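You operate a simulated robot arm through the tools that you are given. There is no shell and no other tool. Be economical: measure what you need, move in short steps, check, and stop when the job is done.

You run a simulated robot arm. Do the job below in one go: nothing can be reset, and whatever is moved stays where it is left.

## Task
Put the short grey core on the top of the packing table away on the low shelf of the core bench. Then put the orange bearing block on the pallet. Then put the small purple core on the small white sheet. Then open the red drawer, take the tailed roll and put it in the inside of the red drawer, then shut the drawer. Then take the small blue can and put it in the clear bag. Then take the blue bearing block and leave it in the carton on the top of the wooden bench. Do these in the order given. Set down upright: short grey core, small purple core.

It is judged by the outcome, as a careful person would: the job done as asked, and still so three seconds after it is handed in. It fails if anything else is knocked over, pushed out of place, dropped, spilled or broken. Flat cloth is picked up by pressing the open fingertips on it (5 to 10 N) and closing them slowly along it; thin cloth reads only 2 to 8 mm in the jaws.

## Robot
A 7-joint arm with a two-finger parallel gripper on a trunk, on a base that drives. Base frame: it is fixed to the floor where the robot stands at the start and does not move with it; the origin is under the middle of the robot, x ahead of it, y to its left, z up. Units: cm, degrees, N and s.
With the tool pointing down near the work surface it reaches from about 48 to 94 cm from the robot's upright axis, wherever it stands. Its first joint turns from -166.0 to 166.0 degrees. Places, roughly: blue bearing block (5x5x4 cm) [-980, 10, 80]; carton [-1000, 0, 75]; clear bag (20x20x10 cm) [-1010, 30, 80]; inside of the red drawer [70, -30, 50]; low shelf of the core bench [-220, 90, 40]; orange bearing block (5x5x4 cm) [-230, 10, 80]; pallet [-30, -120, 60]; red drawer [70, -30, 60]; short grey core (9x9x11 cm) [80, 0, 90]; small blue can (8x8x13 cm) [-1000, 50, 90]; small purple core (5x5x6 cm) [-250, 40, 80]; small white sheet (11x8x2 cm) [-270, 110, 80]; tailed roll (15x15x12 cm) [-20, -110, 70]. Payload 3.91 kg.
The TCP is the grasp point between the finger pads, 3 cm short of the fingertips. In the tool frame z runs along the fingers and y along their closing line. Largest opening 11 cm; finger width 2, thickness 1; the body of the gripper, 4.8 by 11.2 cm, starts 5.5 cm behind the TCP.
Orientation is that of the tool frame in the base frame, as a unit quaternion [x, y, z, w]. With the fingers straight down and closing along the base's y, the tool's x points along the base's -x, its y along +y and its z along -z.

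## Interface
- The arm moves only by the tool apply_moves. Its argument "increments" is a list of rows, each a list of 7 numbers: the turn, a rotation vector about the tool's x, y, z in degrees, then the shift along the tool's x, y, z in cm, then the closure, from 0 (fully open) to 1 (shut). In form: [[wx, wy, wz, dx, dy, dz, claw], ...]. A call has 1 to 10 rows; each row shifts and turns the commanded pose from where the row before left it, along the tool's axes as they then stand. A row lasts 0.2 s, in which the tool goes at most 5 cm and 8.6 degrees; a call with a longer step from one row to the next is refused whole, and so is a gripper value outside its range. A pose out of reach is approached as far as the arm can. The call stops where the force on the tool passes 40 N (or 10 N more than at its start, if that is more) or the arm is blocked; 0.2 s more then pass. Each finger travels about 7.2 cm/s and halts on what it meets, pressing with about 39 N; the grip force reading is that of the motor and also rises with nothing between the fingers. The clock runs only during rows and for 0.2 s after the last one: add rows that do not move to give the fingers time. It gives the time, the measured TCP pose, the force on the tool (base axes), the opening and the grip force at its end, in the units of the frame above (readings bear some noise), with the torque about the TCP (base axes, N m) and any sound that the robot's microphone picked up, and new pictures: "views" is both (left out), scene, wrist or none.
- Cameras (640 x 400 px; columns grow to the right, rows downward): "scene" is now at [21.85, -6.1, 132.18]; the picture's right is [-0.78, -0.62, 0.00], its down [-0.46, 0.59, -0.66] and it looks along [0.41, -0.52, -0.75] (base axes); focal length 233 px, centre (320, 200). "wrist" rides on the gripper at [7.2, 1.7, -10.3] in the tool frame; the picture's right is [-0.23, 0.97, 0.00], its down [-0.76, -0.18, -0.62] and it looks along [-0.61, -0.14, 0.78] (tool axes); focal length 222 px, centre (320, 200). There is no depth. A picture from a camera that has moved, and an enlarged one, comes with that camera's place and axes in the base frame and with its lens.
- lift_body(by): slides the trunk up (or, below 0, down) by that many cm; the arm and the scene camera ride with it, the base frame stays. It gives what a move gives, with no picture.
- drive_base(legs): drives the robot by 1 to 6 legs, each [ahead, left, turn to the left] in cm, cm and degrees, along the robot's own axes; the way and the turn of a leg run together, so that a leg with both is an arc; at most 150 cm and 180 degrees a leg. The arm and the cameras ride along, it lands a little off, and it stops where it bumps. It gives what a move gives, and a new picture of the scene camera.
- aim_head(pan, tilt): turns the head with the scene camera to pan (to the left, within 86 degrees either way) and tilt (down, from -29 to 69), counted from straight ahead of the robot. It gives what a move gives, and a new picture of the scene camera.
- close_up(camera, box): a new picture of the part [left, top, right, bottom] of that camera's present view, enlarged. It takes no simulated time.
- close_job(): hands the job in; it is judged then, once.

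Go step by step. Nothing tells you exact positions but the pictures and the camera data: compare them with the known pose of the tool, close in by small moves and look again before you grip or let go. The budget is 207 turns and 260 pictures, counting those below and the enlarged ones. Unless the task says otherwise, let go and move clear before handing in.

The tools are called by a JSON object that holds its "method" and its "body". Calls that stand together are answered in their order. apply_moves: Moves the arm, as the interface text tells. Its arguments: {"type":"object","properties":{"increments":{"type":"array","items":{"type":"array","items":{"type":"number"}}},"views":{"type":"string","enum":["both","scene","wrist","none"]}},"required":["increments"]} The other tools are called the same way: lift_body (by) slides the trunk up or down; drive_base (legs) drives the base; aim_head (pan, tilt) turns the head that bears the scene camera; close_up (camera, box) takes an enlarged picture of a part of a camera's view; close_job () hands the job in.

At the start:

```text
t: 0.0
tool_pos: [32.37, -35.65, 103.38]
tool_rot: [0.0, 1.0, -0.001, -0.001]
wrist_force: [0.1, 0.4, -0.3]
moment: [0.0, -0.01, -0.02]
width: 11.01
finger_force: 0.1
trunk travel left (down, up): [-52.5, 15.7]
robot x, y, heading: [0.15, -0.22, 0.2]
head pan, tilt: [-51.6, 48.4]
```

scene: 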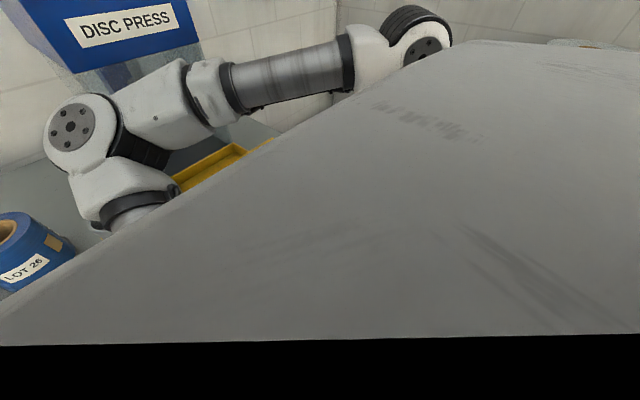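
wrist: 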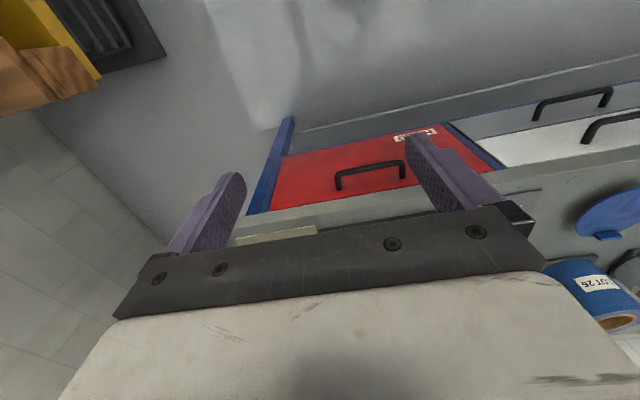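

I see the arm itself and the red drawer in the wrist view; the packing table should be ahead. I'll turn the head to look ahead.

{"method": "aim_head", "body": {"pan": 0, "tilt": 35}}

{"method": "aim_head", "body": {"pan": -30, "tilt": 35}}

```text
t: 1.2
tool_pos: [32.46, -35.45, 103.44]
tool_rot: [0.001, 1.0, 0.0, 0.0]
wrist_force: [0.9, 0.4, -0.4]
moment: [0.01, 0.0, 0.02]
width: 11.0
finger_force: 0.0
trunk travel left (down, up): [-52.5, 15.7]
robot x, y, heading: [-0.26, 0.04, -0.2]
head pan, tilt: [0.0, 35.0]
camera scene: at [25.79, 0.04, 134.13], right [0.0, -1.0, 0.0], down [-0.57, 0.0, -0.82], along [0.82, 0.0, -0.57], focal length 233 px, centre (320, 200)
```

scene: 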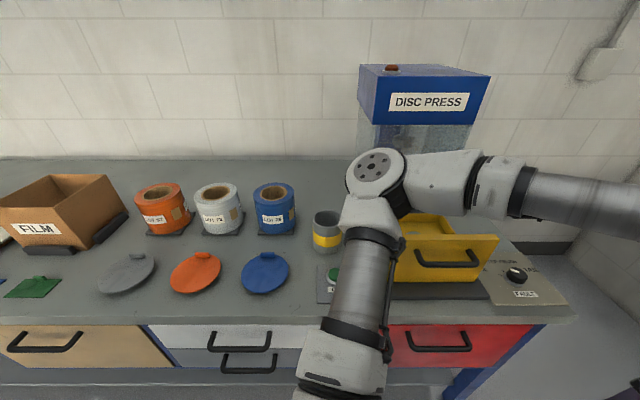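

```text
t: 2.1
tool_pos: [32.35, -35.5, 103.33]
tool_rot: [0.0, 1.0, 0.0, 0.0]
wrist_force: [0.0, -0.4, -0.7]
moment: [0.01, 0.03, -0.06]
width: 10.99
finger_force: 0.2
trunk travel left (down, up): [-52.5, 15.7]
robot x, y, heading: [-0.15, -0.13, -0.1]
head pan, tilt: [-30.0, 35.0]
camera scene: at [24.61, -4.35, 134.14], right [-0.5, -0.87, 0.0], down [-0.5, 0.29, -0.82], along [0.71, -0.41, -0.57], focal length 233 px, centre (320, 200)
```

scene: 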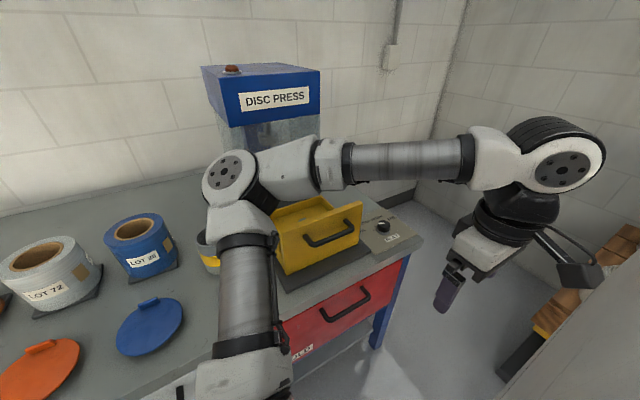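

{"method": "aim_head", "body": {"pan": 5, "tilt": 40}}

{"method": "close_up", "body": {"camera": "scene", "box": [220, 120, 480, 282]}}

```text
t: 3.2
tool_pos: [32.41, -35.54, 103.42]
tool_rot: [-0.001, 1.0, -0.001, 0.0]
wrist_force: [-1.3, 0.0, 0.4]
moment: [0.01, -0.01, 0.01]
width: 10.98
finger_force: 0.1
trunk travel left (down, up): [-52.5, 15.7]
robot x, y, heading: [0.2, -0.22, 0.3]
head pan, tilt: [5.0, 40.0]
camera scene: at [25.45, 0.78, 133.38], right [0.09, -1.0, 0.0], down [-0.64, -0.06, -0.77], along [0.76, 0.07, -0.64], focal length 233 px, centre (320, 200)
```

scene: 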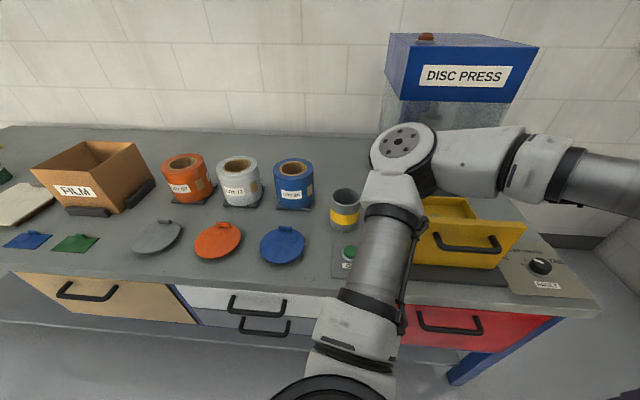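

```text
2.46 times, centred on (350, 201) of scene
camera zoom: at [25.45, 0.78, 133.38], right [0.09, -1.0, 0.0], down [-0.64, -0.06, -0.77], along [0.76, 0.07, -0.64], focal length 573 px, centre (246, 198)
```

zoom: 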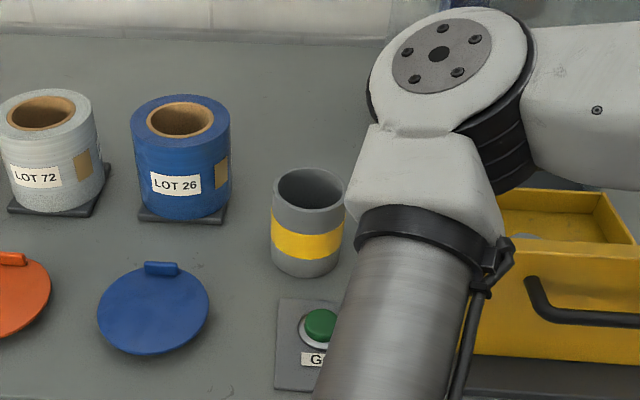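

The grey core with the yellow band is at about (78, -2), with the table top near z 79. I'll bring the tool over it in two calls and check with the wrist camera.

{"method": "apply_moves", "body": {"increments": [[0, 0, 0, -4, 2, 0, 0], [0, 0, 0, -4, 2, 0, 0], [0, 0, 0, -4, 2, 0, 0], [0, 0, 0, -4, 2, 0, 0], [0, 0, 0, -4, 2, 0, 0], [0, 0, 0, -4, 2, 0, 0], [0, 0, 0, -3.5, 3.5, 0, 0], [0, 0, 0, -3.5, 3.5, 0, 0], [0, 0, 0, -3.5, 3.5, 0, 0], [0, 0, 0, -3.5, 3.5, 0, 0]], "views": "none"}}

{"method": "apply_moves", "body": {"increments": [[0, 0, 0, -2, 4, 0, 0], [0, 0, 0, -2, 3.5, 0, 0]]}}

```text
t: 5.4
tool_pos: [70.59, -9.69, 103.48]
tool_rot: [0.0, 1.0, 0.0, 0.0]
wrist_force: [0.4, 0.3, 0.6]
moment: [-0.03, -0.02, 0.05]
width: 10.97
finger_force: 0.1
trunk travel left (down, up): [-52.5, 15.7]
robot x, y, heading: [-0.15, -0.05, 0.0]
head pan, tilt: [5.0, 40.0]
```

```text
t: 6.0
tool_pos: [74.56, -2.14, 103.17]
tool_rot: [0.0, 1.0, 0.0, 0.0]
wrist_force: [1.1, 0.6, 0.2]
moment: [-0.04, -0.02, -0.05]
width: 11.01
finger_force: 0.0
trunk travel left (down, up): [-52.5, 15.7]
robot x, y, heading: [-0.01, -0.31, 0.0]
head pan, tilt: [5.0, 40.0]
camera scene: at [25.45, 0.81, 133.38], right [0.09, -1.0, 0.0], down [-0.64, -0.06, -0.77], along [0.76, 0.07, -0.64], focal length 233 px, centre (320, 200)
camera wrist: at [67.32, -0.42, 113.73], right [0.23, 0.97, 0.0], down [0.76, -0.18, 0.62], along [0.61, -0.14, -0.78], focal length 222 px, centre (320, 200)
```

scene: 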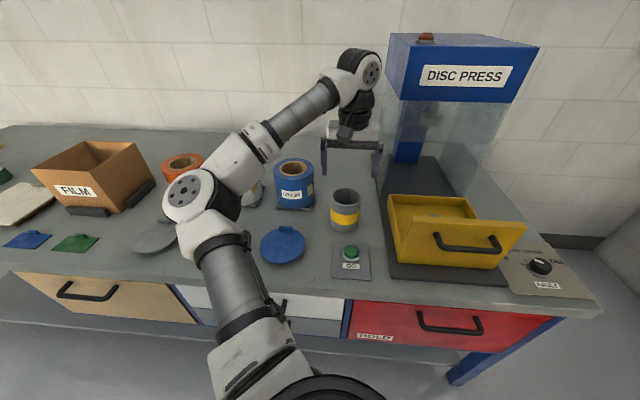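
wrist: 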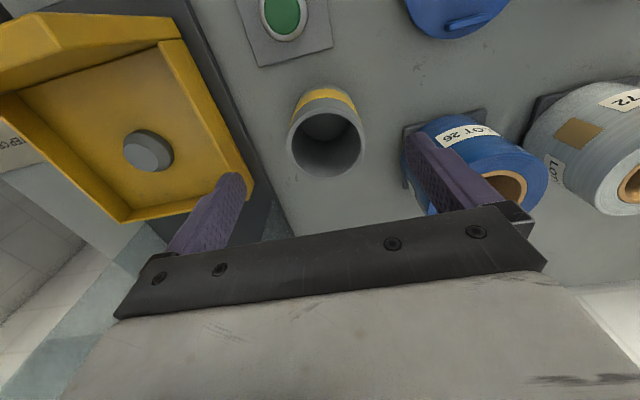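

{"method": "apply_moves", "body": {"increments": [[0, 0, 0, -3.1, -0.1, 2, 0], [0, 0, 0, 0, 0, 4, 0], [0, 0, 0, 0, 0, 1.5, 0]]}}

{"method": "close_up", "body": {"camera": "scene", "box": [270, 130, 430, 230]}}

```text
t: 6.8
tool_pos: [77.51, -2.27, 96.0]
tool_rot: [0.0, 1.0, 0.0, 0.0]
wrist_force: [-0.7, 0.0, 0.3]
moment: [-0.01, -0.01, 0.0]
width: 11.0
finger_force: 0.0
trunk travel left (down, up): [-52.5, 15.7]
robot x, y, heading: [-0.54, -0.06, 0.0]
head pan, tilt: [5.0, 40.0]
camera scene: at [25.45, 0.79, 133.38], right [0.09, -1.0, 0.0], down [-0.64, -0.06, -0.77], along [0.76, 0.07, -0.64], focal length 233 px, centre (320, 200)
camera wrist: at [70.22, -0.55, 106.39], right [0.23, 0.97, 0.0], down [0.76, -0.18, 0.62], along [0.61, -0.14, -0.78], focal length 222 px, centre (320, 200)
```

scene: 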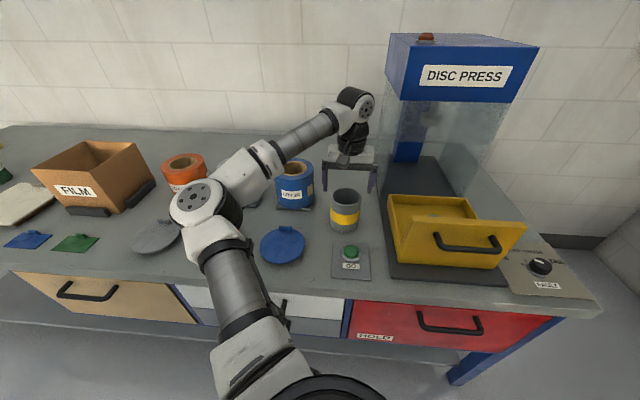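
wrist: 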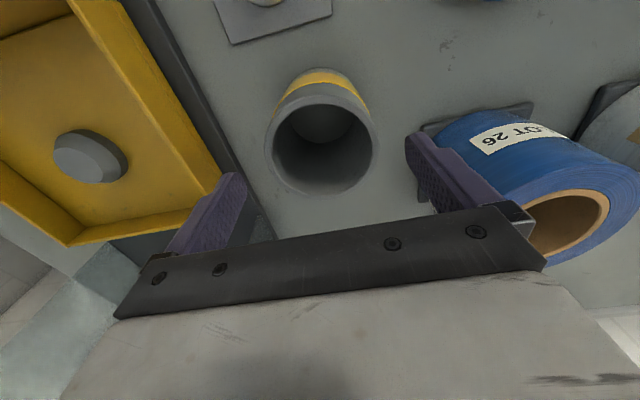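

```text
4.00 times, centred on (350, 180) of scene
camera zoom: at [25.45, 0.79, 133.38], right [0.09, -1.0, 0.0], down [-0.64, -0.06, -0.77], along [0.76, 0.07, -0.64], focal length 931 px, centre (200, 280)
```

zoom: 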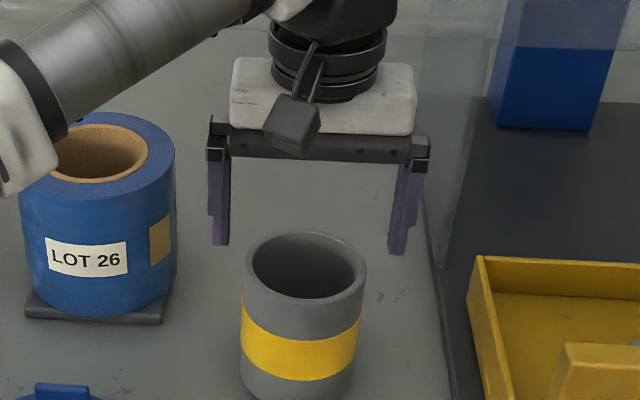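

{"method": "apply_moves", "body": {"increments": [[0, 0, 0, -0.4, 0.1, 3, 0], [0, 0, 0, 0, 0, 3, 0], [0, 0, 0, 0, 0, 3, 0], [0, 0, 0, 0, 0, 1, 0]], "views": "wrist"}}

```text
t: 7.8
tool_pos: [78.07, -2.04, 85.87]
tool_rot: [0.0, 1.0, 0.001, 0.0]
wrist_force: [0.7, -0.2, -0.7]
moment: [0.02, 0.0, -0.04]
width: 10.98
finger_force: 0.1
trunk travel left (down, up): [-52.5, 15.7]
robot x, y, heading: [0.2, 0.01, -0.1]
head pan, tilt: [5.0, 40.0]
camera wrist: at [70.75, -0.35, 96.3], right [0.23, 0.97, 0.0], down [0.76, -0.18, 0.62], along [0.61, -0.14, -0.78], focal length 222 px, centre (320, 200)
```

wrist: 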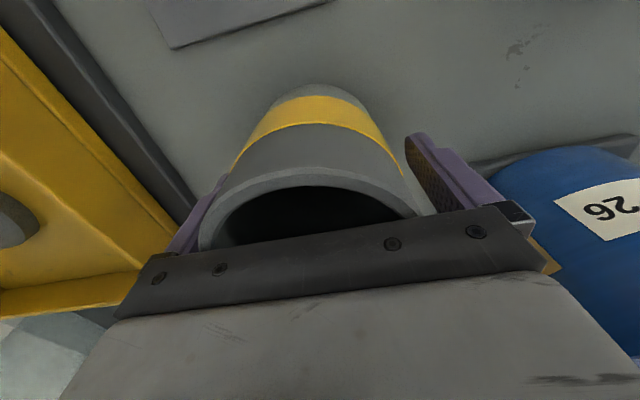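

{"method": "apply_moves", "body": {"increments": [[0, 0, 0, 0, 0, 0, 0.3], [0, 0, 0, 0, 0, 0, 1], [0, 0, 0, 0, 0, 0, 1], [0, 0, 0, 0, 0, 0, 1]], "views": "none"}}

{"method": "apply_moves", "body": {"increments": [[0, 0, 0, 0, 0, -2, 1], [0, 0, 0, 0, 0, -4, 1], [0, 0, 0, 0, 0, -4, 1], [0, 0, 0, 0, 0, -4, 1], [0, 0, 0, 0, 0, -4, 1], [0, 0, 0, 4, 0, -2, 1], [0, 0, 0, 5, 0, 0, 1], [0, 0, 0, 5, 0, 0, 1], [0, 0, 0, 5, 0, 0, 1]]}}

```text
t: 8.8
tool_pos: [78.02, -2.08, 85.72]
tool_rot: [0.0, 1.0, 0.0, -0.001]
wrist_force: [-0.1, -0.1, 0.2]
moment: [-0.01, 0.0, 0.0]
width: 8.67
finger_force: 39.2
trunk travel left (down, up): [-52.5, 15.7]
robot x, y, heading: [-0.25, 0.14, 0.2]
head pan, tilt: [5.0, 40.0]
```

```text
t: 10.8
tool_pos: [59.0, -2.0, 106.21]
tool_rot: [0.001, 1.0, 0.0, 0.0]
wrist_force: [-0.2, 0.1, -2.5]
moment: [0.0, 0.01, 0.02]
width: 8.62
finger_force: 38.5
trunk travel left (down, up): [-52.5, 15.7]
robot x, y, heading: [0.04, -0.15, 0.2]
head pan, tilt: [5.0, 40.0]
camera scene: at [25.43, 0.8, 133.39], right [0.09, -1.0, 0.0], down [-0.64, -0.06, -0.77], along [0.76, 0.07, -0.64], focal length 233 px, centre (320, 200)
camera wrist: at [51.75, -0.28, 116.5], right [0.23, 0.97, 0.0], down [0.76, -0.18, 0.62], along [0.61, -0.14, -0.78], focal length 222 px, centre (320, 200)
```

scene: 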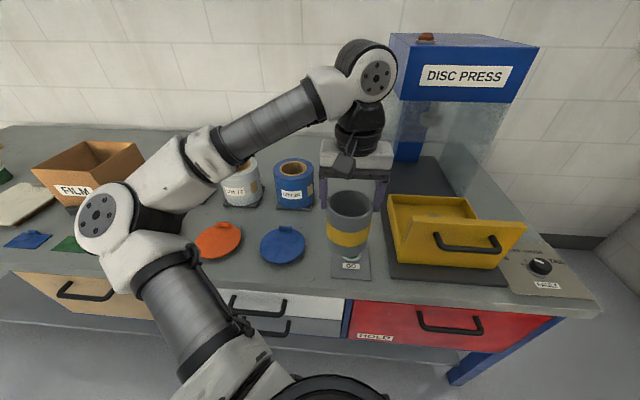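
wrist: 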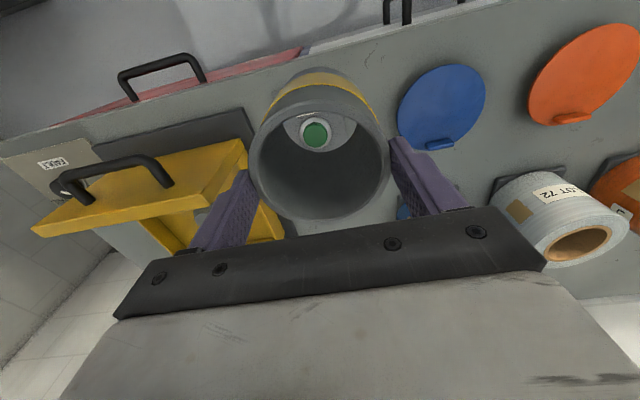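

{"method": "aim_head", "body": {"pan": -86, "tilt": 30}}

{"method": "aim_head", "body": {"pan": 86, "tilt": 30}}

```text
t: 12.4
tool_pos: [59.15, -2.12, 106.06]
tool_rot: [0.001, 1.0, 0.001, 0.001]
wrist_force: [0.4, -0.6, -2.3]
moment: [-0.01, 0.01, 0.01]
width: 8.6
finger_force: 39.2
trunk travel left (down, up): [-52.5, 15.7]
robot x, y, heading: [0.13, 0.02, -0.2]
head pan, tilt: [-85.9, 30.0]
camera scene: at [17.64, -8.97, 134.91], right [-1.0, -0.07, 0.0], down [-0.04, 0.5, -0.87], along [0.06, -0.86, -0.5], focal length 233 px, centre (320, 200)
```

scene: 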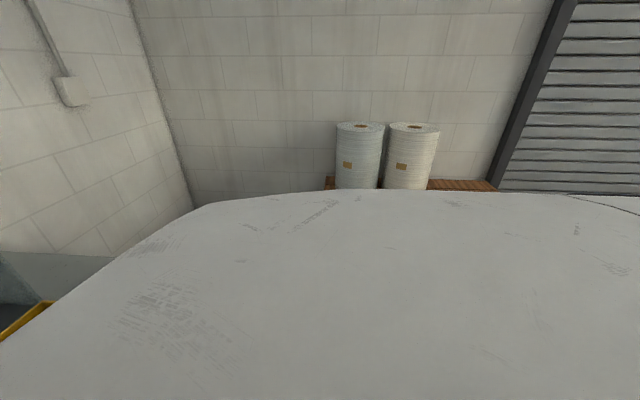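

```text
t: 15.0
tool_pos: [59.13, -2.07, 106.0]
tool_rot: [-0.001, 1.0, 0.0, 0.001]
wrist_force: [-0.5, 0.2, -1.8]
moment: [0.02, 0.02, 0.0]
width: 8.6
finger_force: 38.8
trunk travel left (down, up): [-52.5, 15.7]
robot x, y, heading: [-0.38, 0.1, 0.1]
head pan, tilt: [85.9, 30.0]
camera scene: at [17.64, 9.07, 134.91], right [1.0, -0.07, 0.0], down [-0.04, -0.5, -0.87], along [0.06, 0.86, -0.5], focal length 233 px, centre (320, 200)
```

scene: 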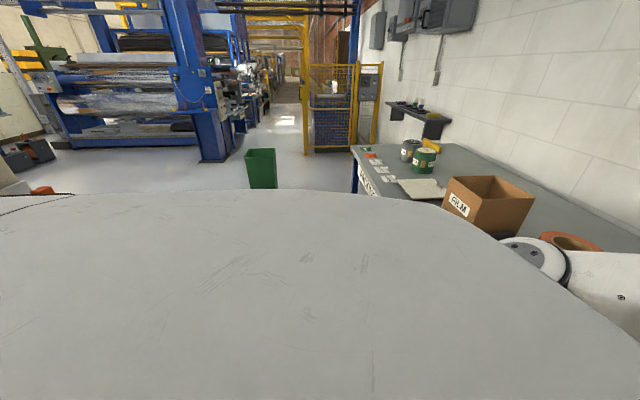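

Holding the core. I'll back away from the table, turn left, and look around.

{"method": "drive_base", "body": {"legs": [[-40, 0, 0], [0, 0, 90]]}}

{"method": "aim_head", "body": {"pan": 70, "tilt": 25}}

```text
t: 17.7
tool_pos: [19.35, -2.98, 105.87]
tool_rot: [-0.008, 1.0, 0.0, -0.001]
wrist_force: [-0.1, 0.4, -2.1]
moment: [-0.02, -0.02, -0.01]
width: 8.58
finger_force: 38.7
trunk travel left (down, up): [-52.5, 15.7]
robot x, y, heading: [-40.03, -1.41, 0.7]
head pan, tilt: [85.9, 30.0]
stopped in leg 1: the robot was blocked; the commanded pose is now the measured one
camera scene: at [-22.3, 7.52, 134.91], right [1.0, -0.06, 0.0], down [-0.03, -0.5, -0.87], along [0.05, 0.86, -0.5], focal length 233 px, centre (320, 200)
```

scene: 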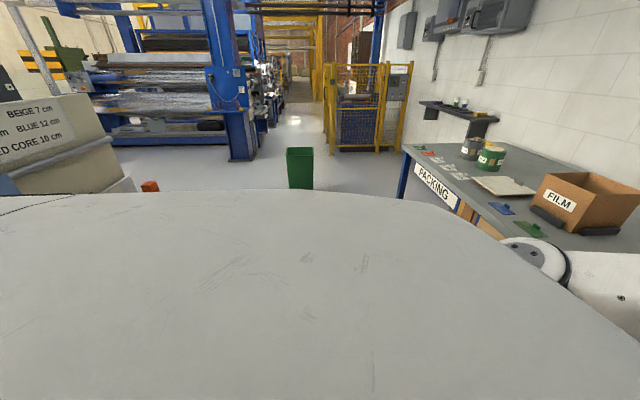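

```text
t: 18.5
tool_pos: [19.32, -3.14, 106.07]
tool_rot: [-0.007, 1.0, -0.001, -0.001]
wrist_force: [-0.9, 0.0, -1.9]
moment: [-0.03, -0.02, 0.06]
width: 8.59
finger_force: 39.0
trunk travel left (down, up): [-52.5, 15.7]
robot x, y, heading: [-39.89, -1.79, 0.7]
head pan, tilt: [70.0, 25.0]
camera scene: at [-19.82, 7.18, 135.71], right [0.94, -0.33, 0.0], down [-0.14, -0.4, -0.91], along [0.3, 0.86, -0.42], focal length 233 px, centre (320, 200)
```

scene: 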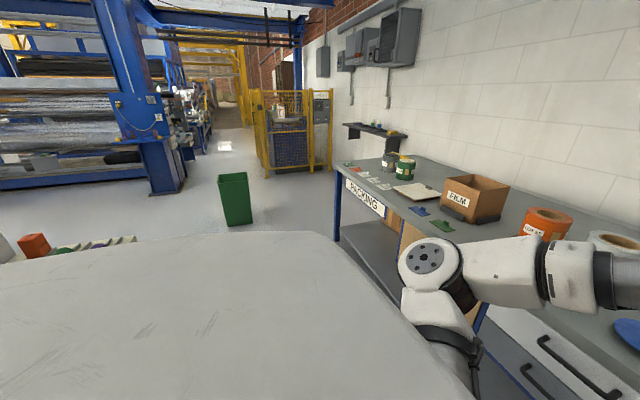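

{"method": "drive_base", "body": {"legs": [[5, 30, 0], [0, 0, 45]]}}

{"method": "aim_head", "body": {"pan": 86, "tilt": 15}}

```text
t: 19.3
tool_pos: [19.51, -2.39, 106.03]
tool_rot: [-0.009, 1.0, 0.0, -0.001]
wrist_force: [-0.2, 0.5, -3.5]
moment: [0.03, 0.0, -0.02]
width: 8.58
finger_force: 39.0
trunk travel left (down, up): [-52.5, 15.7]
robot x, y, heading: [-39.85, -1.33, 1.0]
head pan, tilt: [70.0, 25.0]
stopped in leg 1: the robot was blocked; the commanded pose is now the measured one
camera scene: at [-19.63, 7.62, 135.71], right [0.95, -0.32, 0.0], down [-0.14, -0.4, -0.91], along [0.29, 0.86, -0.42], focal length 233 px, centre (320, 200)
```

scene: 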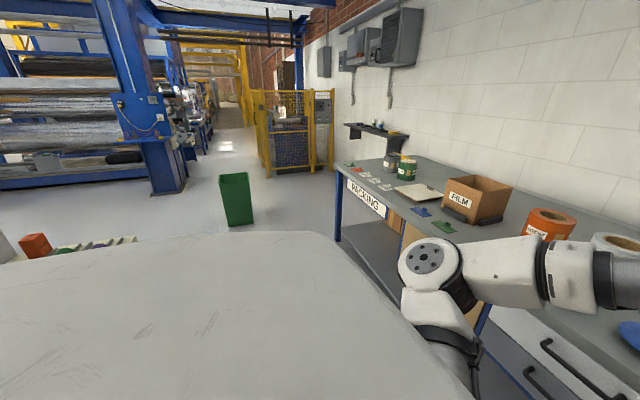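

```text
t: 20.1
tool_pos: [19.45, -2.34, 105.9]
tool_rot: [-0.01, 1.0, 0.0, -0.001]
wrist_force: [0.0, 0.2, -1.4]
moment: [0.04, -0.01, 0.01]
width: 8.61
finger_force: 38.8
trunk travel left (down, up): [-52.5, 15.7]
robot x, y, heading: [-39.78, -1.16, 1.0]
head pan, tilt: [85.9, 15.0]
camera scene: at [-22.12, 8.24, 137.33], right [1.0, -0.05, 0.0], down [-0.01, -0.26, -0.97], along [0.05, 0.96, -0.26], focal length 233 px, centre (320, 200)
```

scene: 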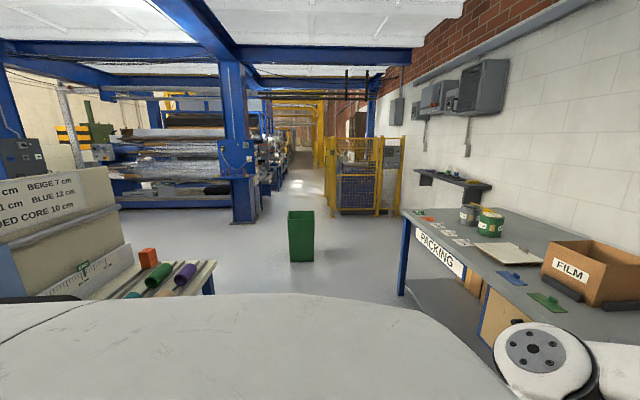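

{"method": "drive_base", "body": {"legs": [[10, 0, 0]]}}

{"method": "aim_head", "body": {"pan": 0, "tilt": 60}}

```text
t: 21.3
tool_pos: [29.53, -2.05, 105.96]
tool_rot: [-0.011, 1.0, 0.0, -0.002]
wrist_force: [-0.1, -0.3, -2.4]
moment: [0.0, 0.01, 0.03]
width: 8.59
finger_force: 39.0
trunk travel left (down, up): [-52.5, 15.7]
robot x, y, heading: [-29.51, -1.19, 1.3]
head pan, tilt: [85.9, 15.0]
camera scene: at [-12.12, 8.46, 137.32], right [1.0, -0.05, 0.0], down [-0.01, -0.26, -0.97], along [0.05, 0.96, -0.26], focal length 233 px, centre (320, 200)
```

scene: 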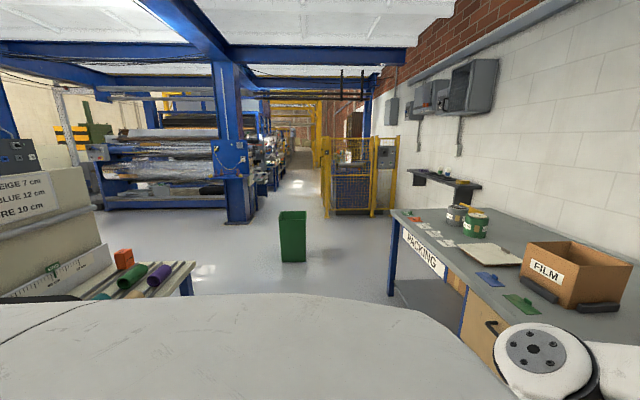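

```text
t: 22.9
tool_pos: [29.44, -2.07, 105.97]
tool_rot: [-0.011, 1.0, 0.0, 0.0]
wrist_force: [1.0, 0.4, -1.2]
moment: [0.02, -0.03, 0.0]
width: 8.6
finger_force: 39.1
trunk travel left (down, up): [-52.5, 15.7]
robot x, y, heading: [-29.32, -1.15, 1.2]
head pan, tilt: [0.0, 60.0]
camera scene: at [-6.02, -0.74, 130.71], right [0.02, -1.0, 0.0], down [-0.87, -0.02, -0.5], along [0.5, 0.01, -0.87], focal length 233 px, centre (320, 200)
```

scene: 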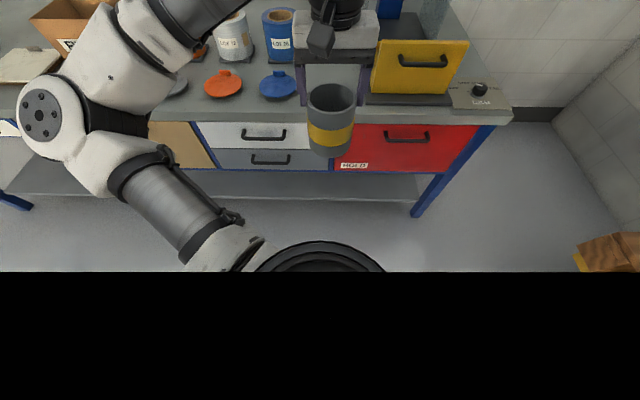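

{"method": "drive_base", "body": {"legs": [[0, 0, 60]]}}

{"method": "aim_head", "body": {"pan": 40, "tilt": 25}}

```text
t: 26.0
tool_pos: [-0.11, 50.08, 105.89]
tool_rot: [-0.516, 0.857, -0.001, -0.001]
wrist_force: [0.1, 0.1, -1.9]
moment: [-0.01, 0.02, -0.01]
width: 8.6
finger_force: 38.9
trunk travel left (down, up): [-52.5, 15.7]
robot x, y, heading: [-29.72, -1.52, 61.9]
head pan, tilt: [0.0, 60.0]
camera scene: at [-18.59, 19.7, 130.7], right [0.88, -0.47, 0.0], down [-0.41, -0.76, -0.5], along [0.23, 0.44, -0.87], focal length 233 px, centre (320, 200)
```

scene: 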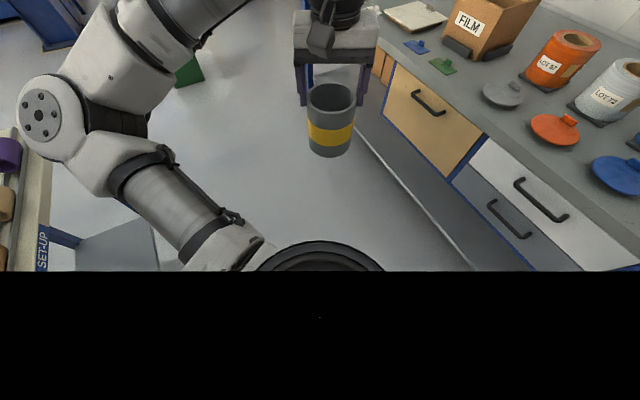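

```text
t: 27.1
tool_pos: [-0.19, 49.95, 106.0]
tool_rot: [-0.516, 0.857, 0.0, -0.001]
wrist_force: [-0.9, -0.2, -1.6]
moment: [-0.01, 0.0, -0.02]
width: 8.59
finger_force: 38.9
trunk travel left (down, up): [-52.5, 15.7]
robot x, y, heading: [-30.05, -1.11, 62.0]
head pan, tilt: [40.0, 25.0]
camera scene: at [-23.62, 22.83, 135.7], right [0.98, 0.21, 0.0], down [0.09, -0.41, -0.91], along [-0.19, 0.89, -0.42], focal length 233 px, centre (320, 200)
```

scene: 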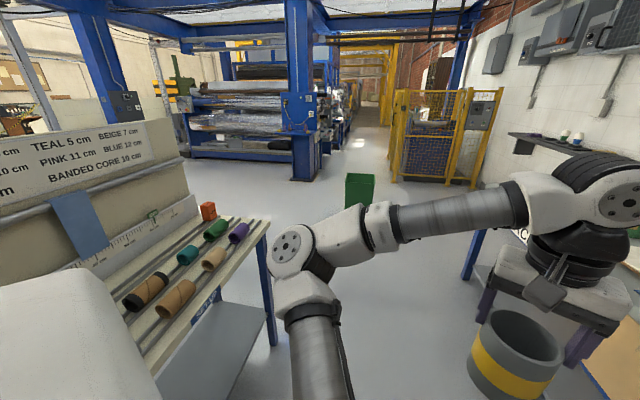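

{"method": "drive_base", "body": {"legs": [[0, 0, 28], [0, -20, 0], [120, 0, 0]]}}

{"method": "aim_head", "body": {"pan": 70, "tilt": 25}}

```text
t: 36.3
tool_pos: [-10.37, 175.33, 105.98]
tool_rot: [0.714, -0.701, 0.0, 0.001]
wrist_force: [-0.2, -0.2, -2.4]
moment: [-0.01, -0.03, -0.03]
width: 8.57
finger_force: 39.0
trunk travel left (down, up): [-52.5, 15.7]
robot x, y, heading: [-11.08, 116.15, 91.0]
head pan, tilt: [40.0, 25.0]
camera scene: at [-17.57, 140.25, 135.7], right [0.75, 0.66, 0.0], down [0.28, -0.32, -0.91], along [-0.6, 0.68, -0.42], focal length 233 px, centre (320, 200)
```

scene: 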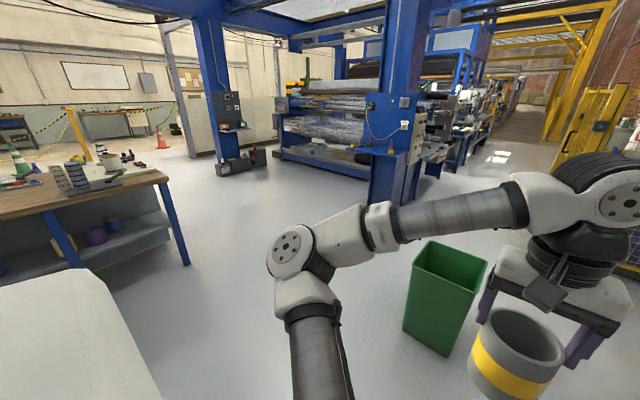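

```text
t: 37.2
tool_pos: [-10.33, 175.39, 106.04]
tool_rot: [0.715, -0.7, 0.001, 0.001]
wrist_force: [0.1, -0.7, -2.0]
moment: [0.02, -0.01, 0.05]
width: 8.59
finger_force: 39.2
trunk travel left (down, up): [-52.5, 15.7]
robot x, y, heading: [-11.37, 116.2, 90.9]
head pan, tilt: [70.0, 25.0]
camera scene: at [-20.22, 136.28, 135.71], right [0.33, 0.95, 0.0], down [0.4, -0.14, -0.91], along [-0.86, 0.29, -0.42], focal length 233 px, centre (320, 200)
```

scene: 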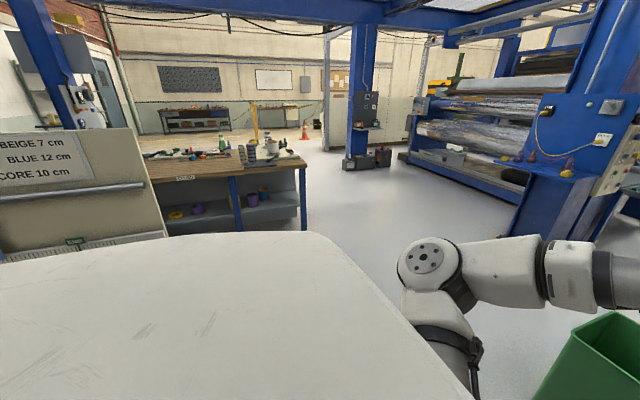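

{"method": "close_up", "body": {"camera": "scene", "box": [130, 120, 330, 245]}}

```text
3.20 times, centred on (230, 182) of scene
camera zoom: at [-20.22, 136.28, 135.71], right [0.33, 0.95, 0.0], down [0.4, -0.14, -0.91], along [-0.86, 0.29, -0.42], focal length 745 px, centre (608, 256)
```

zoom: 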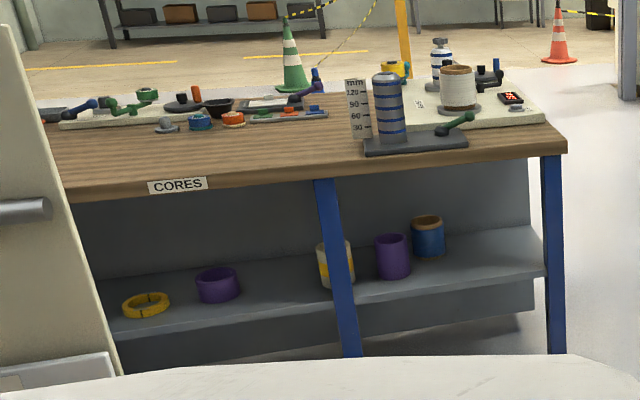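

The core bench with its low shelf faces me to the west, its front edge near x -207. I'll turn to face it and drive closer, keeping clear of the SET-UP bench.

{"method": "drive_base", "body": {"legs": [[0, 0, 89], [0, -35, 0], [105, 0, 0]]}}

{"method": "aim_head", "body": {"pan": 5, "tilt": 35}}

```text
t: 49.4
tool_pos: [-174.22, 149.77, 105.95]
tool_rot: [1.0, 0.014, 0.0, 0.0]
wrist_force: [0.4, 0.2, -1.7]
moment: [-0.01, -0.02, -0.01]
width: 8.55
finger_force: 39.2
trunk travel left (down, up): [-52.5, 15.7]
robot x, y, heading: [-115.07, 149.04, -178.7]
head pan, tilt: [70.0, 25.0]
camera scene: at [-135.08, 140.1, 135.71], right [-0.95, 0.32, 0.0], down [0.13, 0.4, -0.91], along [-0.29, -0.86, -0.42], focal length 233 px, centre (320, 200)
```

scene: 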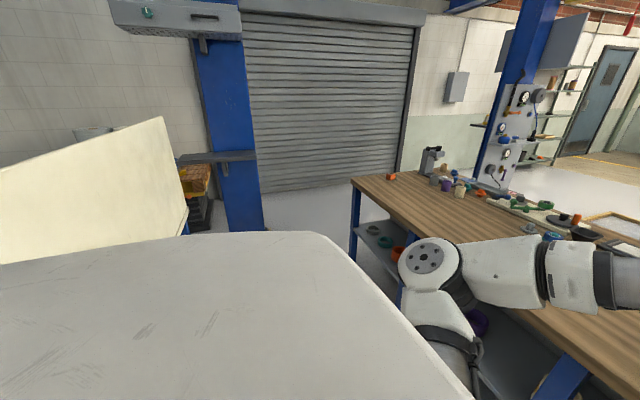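

```text
t: 50.7
tool_pos: [-174.18, 149.77, 106.04]
tool_rot: [1.0, 0.014, 0.001, -0.001]
wrist_force: [0.7, -0.4, -2.1]
moment: [-0.01, 0.01, -0.05]
width: 8.54
finger_force: 38.6
trunk travel left (down, up): [-52.5, 15.7]
robot x, y, heading: [-115.27, 149.41, -178.8]
head pan, tilt: [5.0, 35.0]
camera scene: at [-140.88, 147.84, 134.13], right [-0.11, 0.99, 0.0], down [0.57, 0.07, -0.82], along [-0.81, -0.09, -0.57], focal length 233 px, centre (320, 200)
```

scene: 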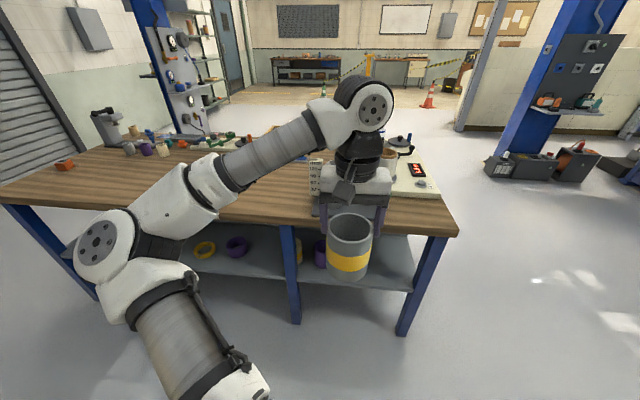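

{"method": "close_up", "body": {"camera": "scene", "box": [100, 120, 330, 264]}}

{"method": "close_up", "body": {"camera": "scene", "box": [160, 190, 440, 365]}}

```text
2.78 times, centred on (215, 192) of scene
camera zoom: at [-140.88, 147.84, 134.13], right [-0.11, 0.99, 0.0], down [0.57, 0.07, -0.82], along [-0.81, -0.09, -0.57], focal length 647 px, centre (612, 222)
```

zoom: 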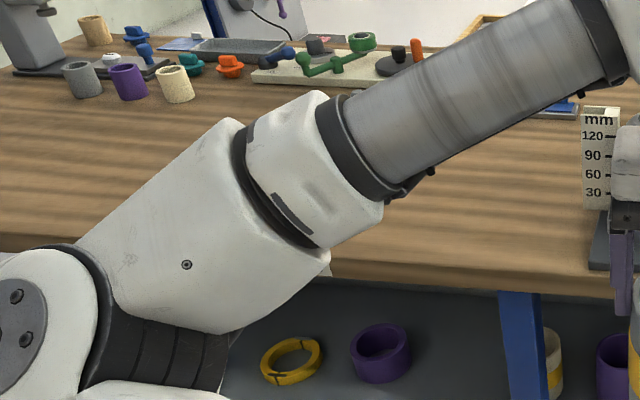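

```text
2.29 times, centred on (300, 278) of scene
camera zoom: at [-140.88, 147.84, 134.13], right [-0.11, 0.99, 0.0], down [0.57, 0.07, -0.82], along [-0.81, -0.09, -0.57], focal length 532 px, centre (366, 23)
```

zoom: 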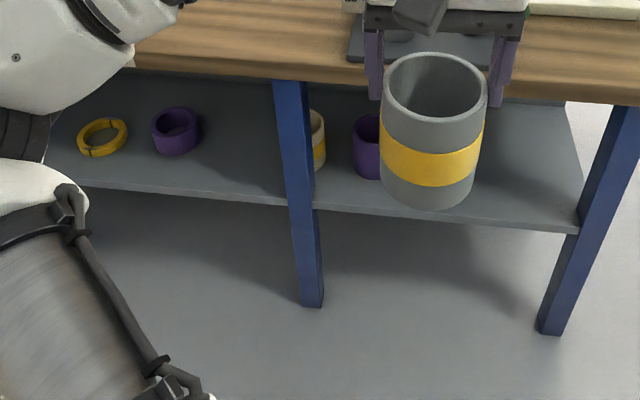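

{"method": "drive_base", "body": {"legs": [[15, 22, -1]]}}

{"method": "aim_head", "body": {"pan": 10, "tilt": 45}}

```text
t: 53.1
tool_pos: [-188.28, 129.36, 106.2]
tool_rot: [1.0, 0.013, 0.0, 0.004]
wrist_force: [-0.7, 0.4, -1.8]
moment: [0.02, -0.02, 0.04]
width: 8.38
finger_force: 39.1
trunk travel left (down, up): [-52.5, 15.7]
robot x, y, heading: [-129.85, 127.94, -178.5]
head pan, tilt: [5.0, 35.0]
stopped in leg 1: the robot was blocked; the commanded pose is now the measured one
camera scene: at [-154.7, 127.72, 134.24], right [-0.11, 0.99, -0.01], down [0.57, 0.06, -0.82], along [-0.82, -0.1, -0.57], focal length 233 px, centre (320, 200)
```

scene: 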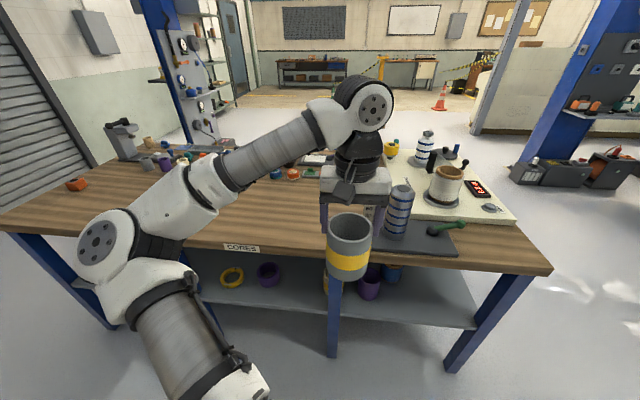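

```text
t: 53.8
tool_pos: [-188.19, 129.45, 106.18]
tool_rot: [1.0, 0.012, -0.001, 0.004]
wrist_force: [0.9, -0.5, -1.4]
moment: [0.02, -0.02, -0.01]
width: 8.4
finger_force: 38.4
trunk travel left (down, up): [-52.5, 15.7]
robot x, y, heading: [-129.64, 128.53, -178.7]
head pan, tilt: [10.0, 45.0]
camera scene: at [-153.85, 127.27, 132.79], right [-0.2, 0.98, -0.01], down [0.69, 0.13, -0.71], along [-0.7, -0.15, -0.7], focal length 233 px, centre (320, 200)
```

scene: 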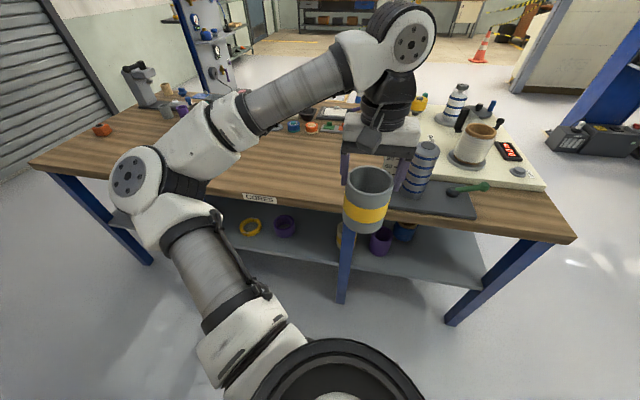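

{"method": "drive_base", "body": {"legs": [[0, -4, 0]]}}

{"method": "aim_head", "body": {"pan": 86, "tilt": 40}}

```text
t: 54.8
tool_pos: [-188.69, 132.77, 106.07]
tool_rot: [1.0, 0.012, 0.001, 0.001]
wrist_force: [-1.0, 0.7, -0.8]
moment: [-0.02, -0.01, 0.01]
width: 8.39
finger_force: 39.1
trunk travel left (down, up): [-52.5, 15.7]
robot x, y, heading: [-129.38, 131.96, -178.8]
head pan, tilt: [10.0, 45.0]
camera scene: at [-154.54, 130.22, 132.65], right [-0.2, 0.98, 0.0], down [0.69, 0.14, -0.71], along [-0.69, -0.14, -0.71], focal length 233 px, centre (320, 200)
```

scene: 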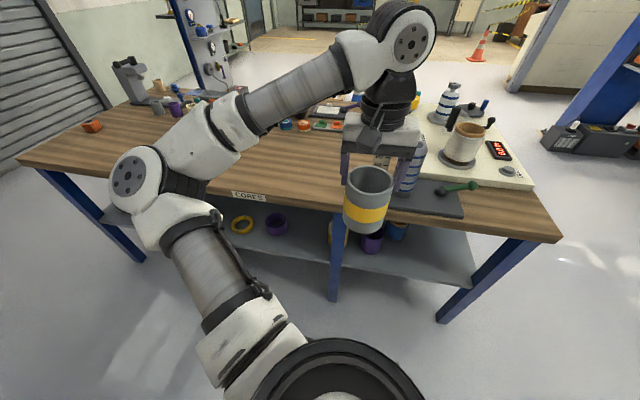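

```text
t: 56.3
tool_pos: [-188.61, 132.86, 105.94]
tool_rot: [1.0, 0.012, 0.001, 0.0]
wrist_force: [-0.4, 0.0, -1.9]
moment: [0.01, -0.03, 0.01]
width: 8.39
finger_force: 38.8
trunk travel left (down, up): [-52.5, 15.7]
robot x, y, heading: [-129.73, 132.39, -178.6]
head pan, tilt: [85.9, 40.0]
camera scene: at [-146.98, 123.29, 133.38], right [-1.0, 0.05, 0.0], down [0.03, 0.64, -0.77], along [-0.04, -0.77, -0.64], focal length 233 px, centre (320, 200)
```

scene: 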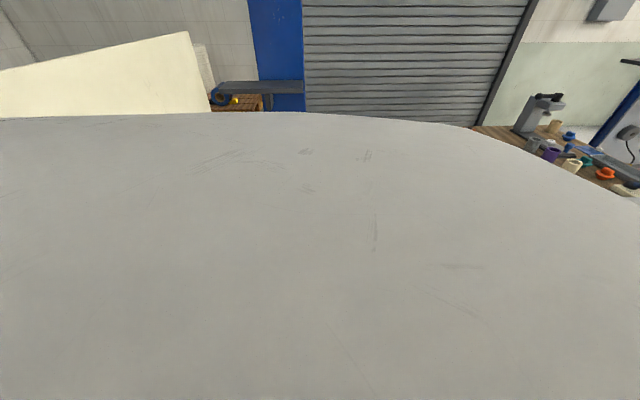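

{"method": "drive_base", "body": {"legs": [[10, 0, 0]]}}

{"method": "aim_head", "body": {"pan": 5, "tilt": 50}}

```text
t: 57.4
tool_pos: [-198.56, 132.49, 105.97]
tool_rot: [1.0, 0.012, 0.002, 0.0]
wrist_force: [-0.1, 0.1, -1.8]
moment: [-0.03, 0.01, -0.02]
width: 8.38
finger_force: 39.5
trunk travel left (down, up): [-52.5, 15.7]
robot x, y, heading: [-139.67, 131.83, -178.7]
head pan, tilt: [85.9, 40.0]
camera scene: at [-156.89, 123.05, 133.36], right [-1.0, 0.05, 0.0], down [0.03, 0.64, -0.77], along [-0.04, -0.77, -0.64], focal length 233 px, centre (320, 200)
```

scene: 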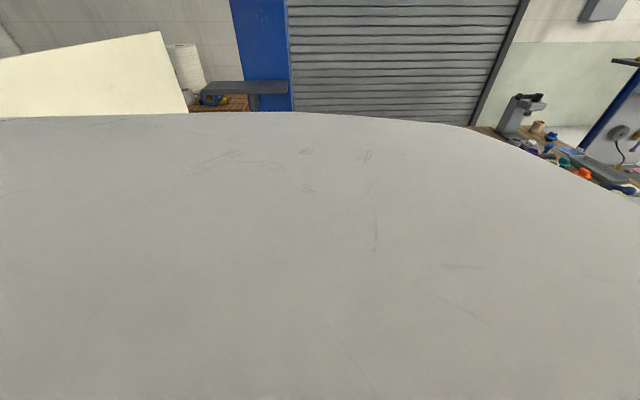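

```text
t: 59.0
tool_pos: [-198.53, 132.52, 105.97]
tool_rot: [1.0, 0.012, 0.001, -0.001]
wrist_force: [0.4, -0.2, -1.1]
moment: [-0.02, 0.01, 0.01]
width: 8.36
finger_force: 39.1
trunk travel left (down, up): [-52.5, 15.7]
robot x, y, heading: [-139.54, 131.88, -178.7]
head pan, tilt: [5.0, 50.0]
camera scene: at [-164.06, 130.69, 131.96], right [-0.11, 0.99, 0.0], down [0.76, 0.09, -0.64], along [-0.64, -0.07, -0.77], focal length 233 px, centre (320, 200)
```

scene: 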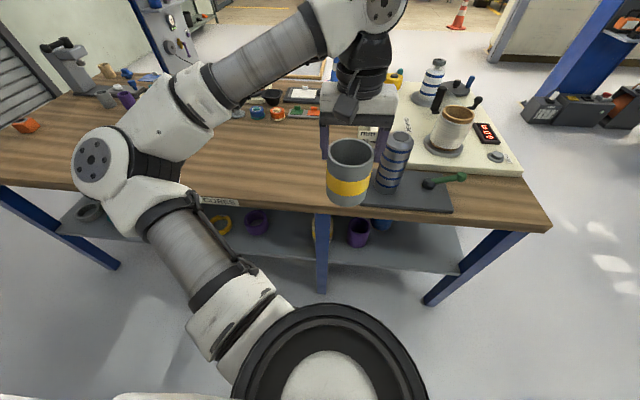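

{"method": "apply_moves", "body": {"increments": [[0, 0, 0, -3.5, 3.4, 0, 1], [0, 0, 0, -3.5, 3.4, 0, 1], [0, 0, 0, -3.5, 3.4, 0, 1], [0, 0, 0, -3.5, 3.4, 0, 1], [0, 0, 0, -0.5, 2, 2, 1], [0, 0, 0, 0, 0, 4, 1], [0, 0, 0, 0, 0, 4, 1], [0, 0, 0, 0, 0, 4, 1]]}}

{"method": "close_up", "body": {"camera": "scene", "box": [180, 90, 420, 240]}}

```text
t: 60.8
tool_pos: [-212.51, 116.39, 92.26]
tool_rot: [1.0, 0.013, -0.002, -0.001]
wrist_force: [-1.7, -1.3, 14.5]
moment: [0.11, -0.43, 0.01]
width: 8.31
finger_force: 38.4
trunk travel left (down, up): [-52.5, 15.7]
robot x, y, heading: [-139.25, 132.14, -179.0]
head pan, tilt: [5.0, 50.0]
camera scene: at [-163.88, 130.72, 132.05], right [-0.11, 0.99, 0.0], down [0.76, 0.08, -0.64], along [-0.64, -0.07, -0.76], focal length 233 px, centre (320, 200)
camera wrist: at [-205.2, 114.95, 102.67], right [-0.2, -0.98, 0.0], down [-0.76, 0.16, 0.63], along [-0.61, 0.13, -0.78], focal length 222 px, centre (320, 200)
```

scene: 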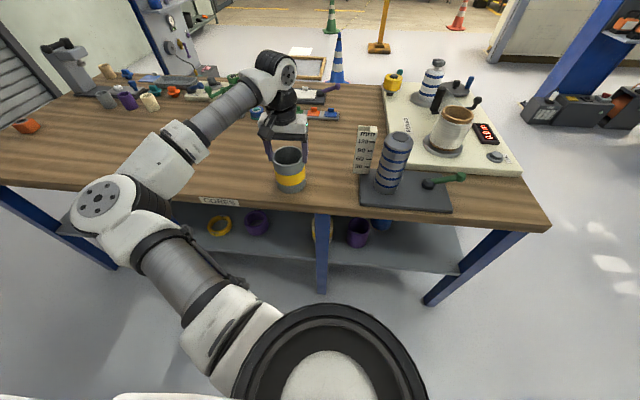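
wrist: 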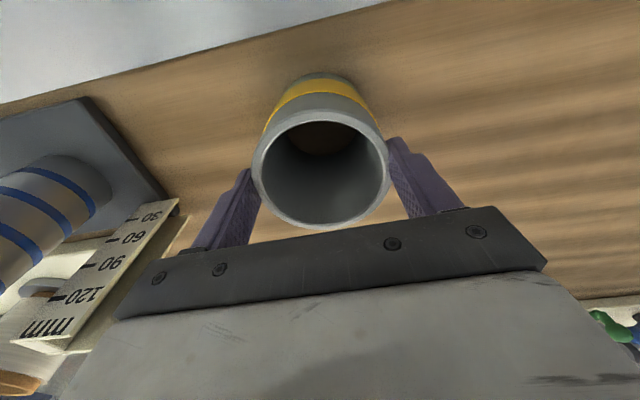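

```text
2.67 times, centred on (300, 165) of scene
camera zoom: at [-163.88, 130.72, 132.05], right [-0.11, 0.99, 0.0], down [0.76, 0.08, -0.64], along [-0.64, -0.07, -0.76], focal length 621 px, centre (373, 293)
```

zoom: 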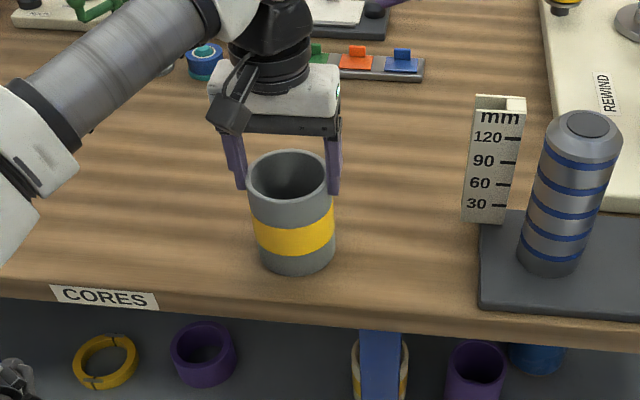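

The core has slid low in the fingers but is standing on the bench top now. I'll release it here and regrasp from the side so that it can go under the top.

{"method": "apply_moves", "body": {"increments": [[0, 0, 0, 0, 0, -0.2, 0.6], [0, 0, 0, 0, 0, 0, 0], [0, 0, 0, 0, 0, 0, 0], [0, 0, 0, 0, 0, -3, 0], [0, 0, 0, 0, 0, -4, 0]]}}

{"method": "close_up", "body": {"camera": "scene", "box": [180, 90, 420, 240]}}

```text
t: 62.0
tool_pos: [-212.56, 116.76, 99.21]
tool_rot: [1.0, 0.011, 0.001, 0.0]
wrist_force: [0.1, 0.9, 0.9]
moment: [-0.05, 0.0, 0.0]
width: 11.03
finger_force: 0.0
trunk travel left (down, up): [-52.5, 15.7]
robot x, y, heading: [-139.59, 132.11, -178.5]
head pan, tilt: [5.0, 50.0]
camera scene: at [-164.02, 130.71, 131.96], right [-0.11, 0.99, 0.0], down [0.76, 0.08, -0.64], along [-0.64, -0.07, -0.77], focal length 233 px, centre (320, 200)
camera wrist: at [-205.28, 115.18, 109.6], right [-0.2, -0.98, 0.0], down [-0.77, 0.16, 0.62], along [-0.61, 0.13, -0.78], focal length 222 px, centre (320, 200)
```

scene: 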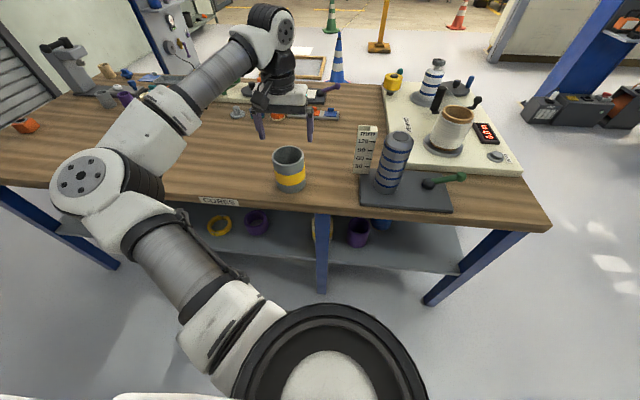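
wrist: 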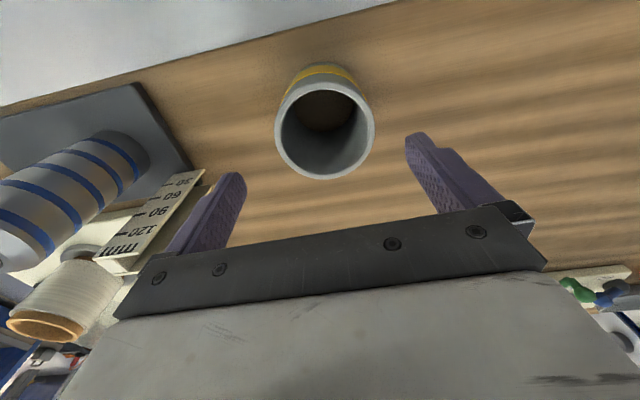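

```text
2.67 times, centred on (300, 165) of scene
camera zoom: at [-164.02, 130.71, 131.96], right [-0.11, 0.99, 0.0], down [0.76, 0.08, -0.64], along [-0.64, -0.07, -0.77], focal length 621 px, centre (373, 293)
```

zoom: 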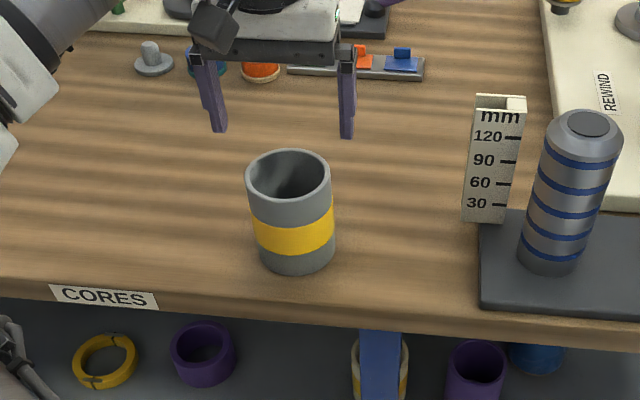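

{"method": "apply_moves", "body": {"increments": [[0, 0, 0, 0, 0, -4, 0], [0, -8, 0, 0, 0, 0, 0], [0, -8, 0, 0, 0, 0, 0], [0, -8, 0, 0, 0, 0, 0], [0, -8, 0, 0, 0, 0, 0], [0, -8, 0, 0, 0, 0, 0], [0, -8, 0, 0, 0, 0, 0], [0, -7, 0, 0, 0, 0, 0]]}}

```text
t: 63.8
tool_pos: [-212.63, 116.59, 103.15]
tool_rot: [0.887, 0.011, -0.462, 0.005]
wrist_force: [-0.3, -0.4, -0.2]
moment: [0.01, 0.03, 0.0]
width: 10.98
finger_force: 0.1
trunk travel left (down, up): [-52.5, 15.7]
robot x, y, heading: [-139.06, 132.07, -178.7]
head pan, tilt: [5.0, 50.0]
camera scene: at [-164.04, 130.69, 131.97], right [-0.11, 0.99, 0.0], down [0.76, 0.08, -0.64], along [-0.64, -0.07, -0.77], focal length 233 px, centre (320, 200)
camera wrist: at [-199.99, 115.2, 103.28], right [-0.11, -0.98, 0.19], down [0.07, 0.18, 0.98], along [-0.99, 0.12, 0.05], focal length 222 px, centre (320, 200)
```

scene: 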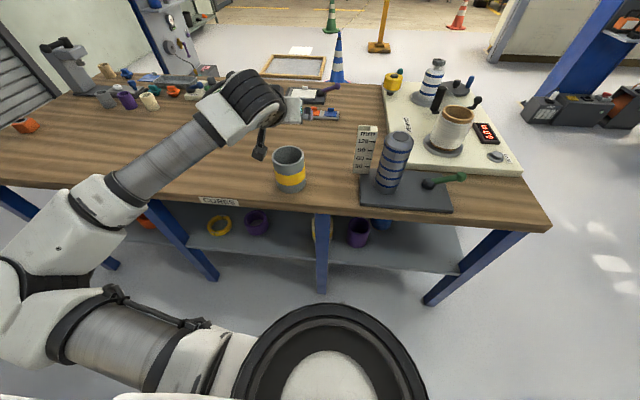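
wrist: 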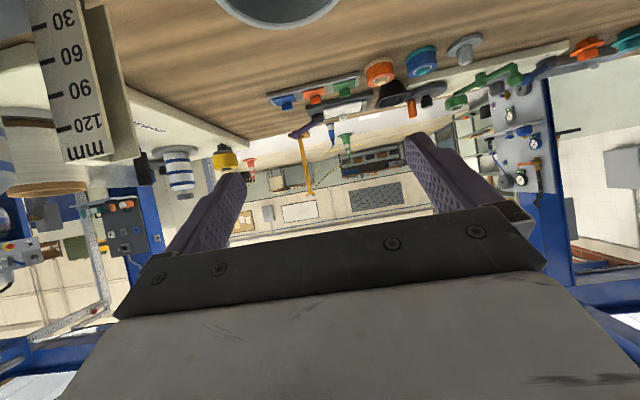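

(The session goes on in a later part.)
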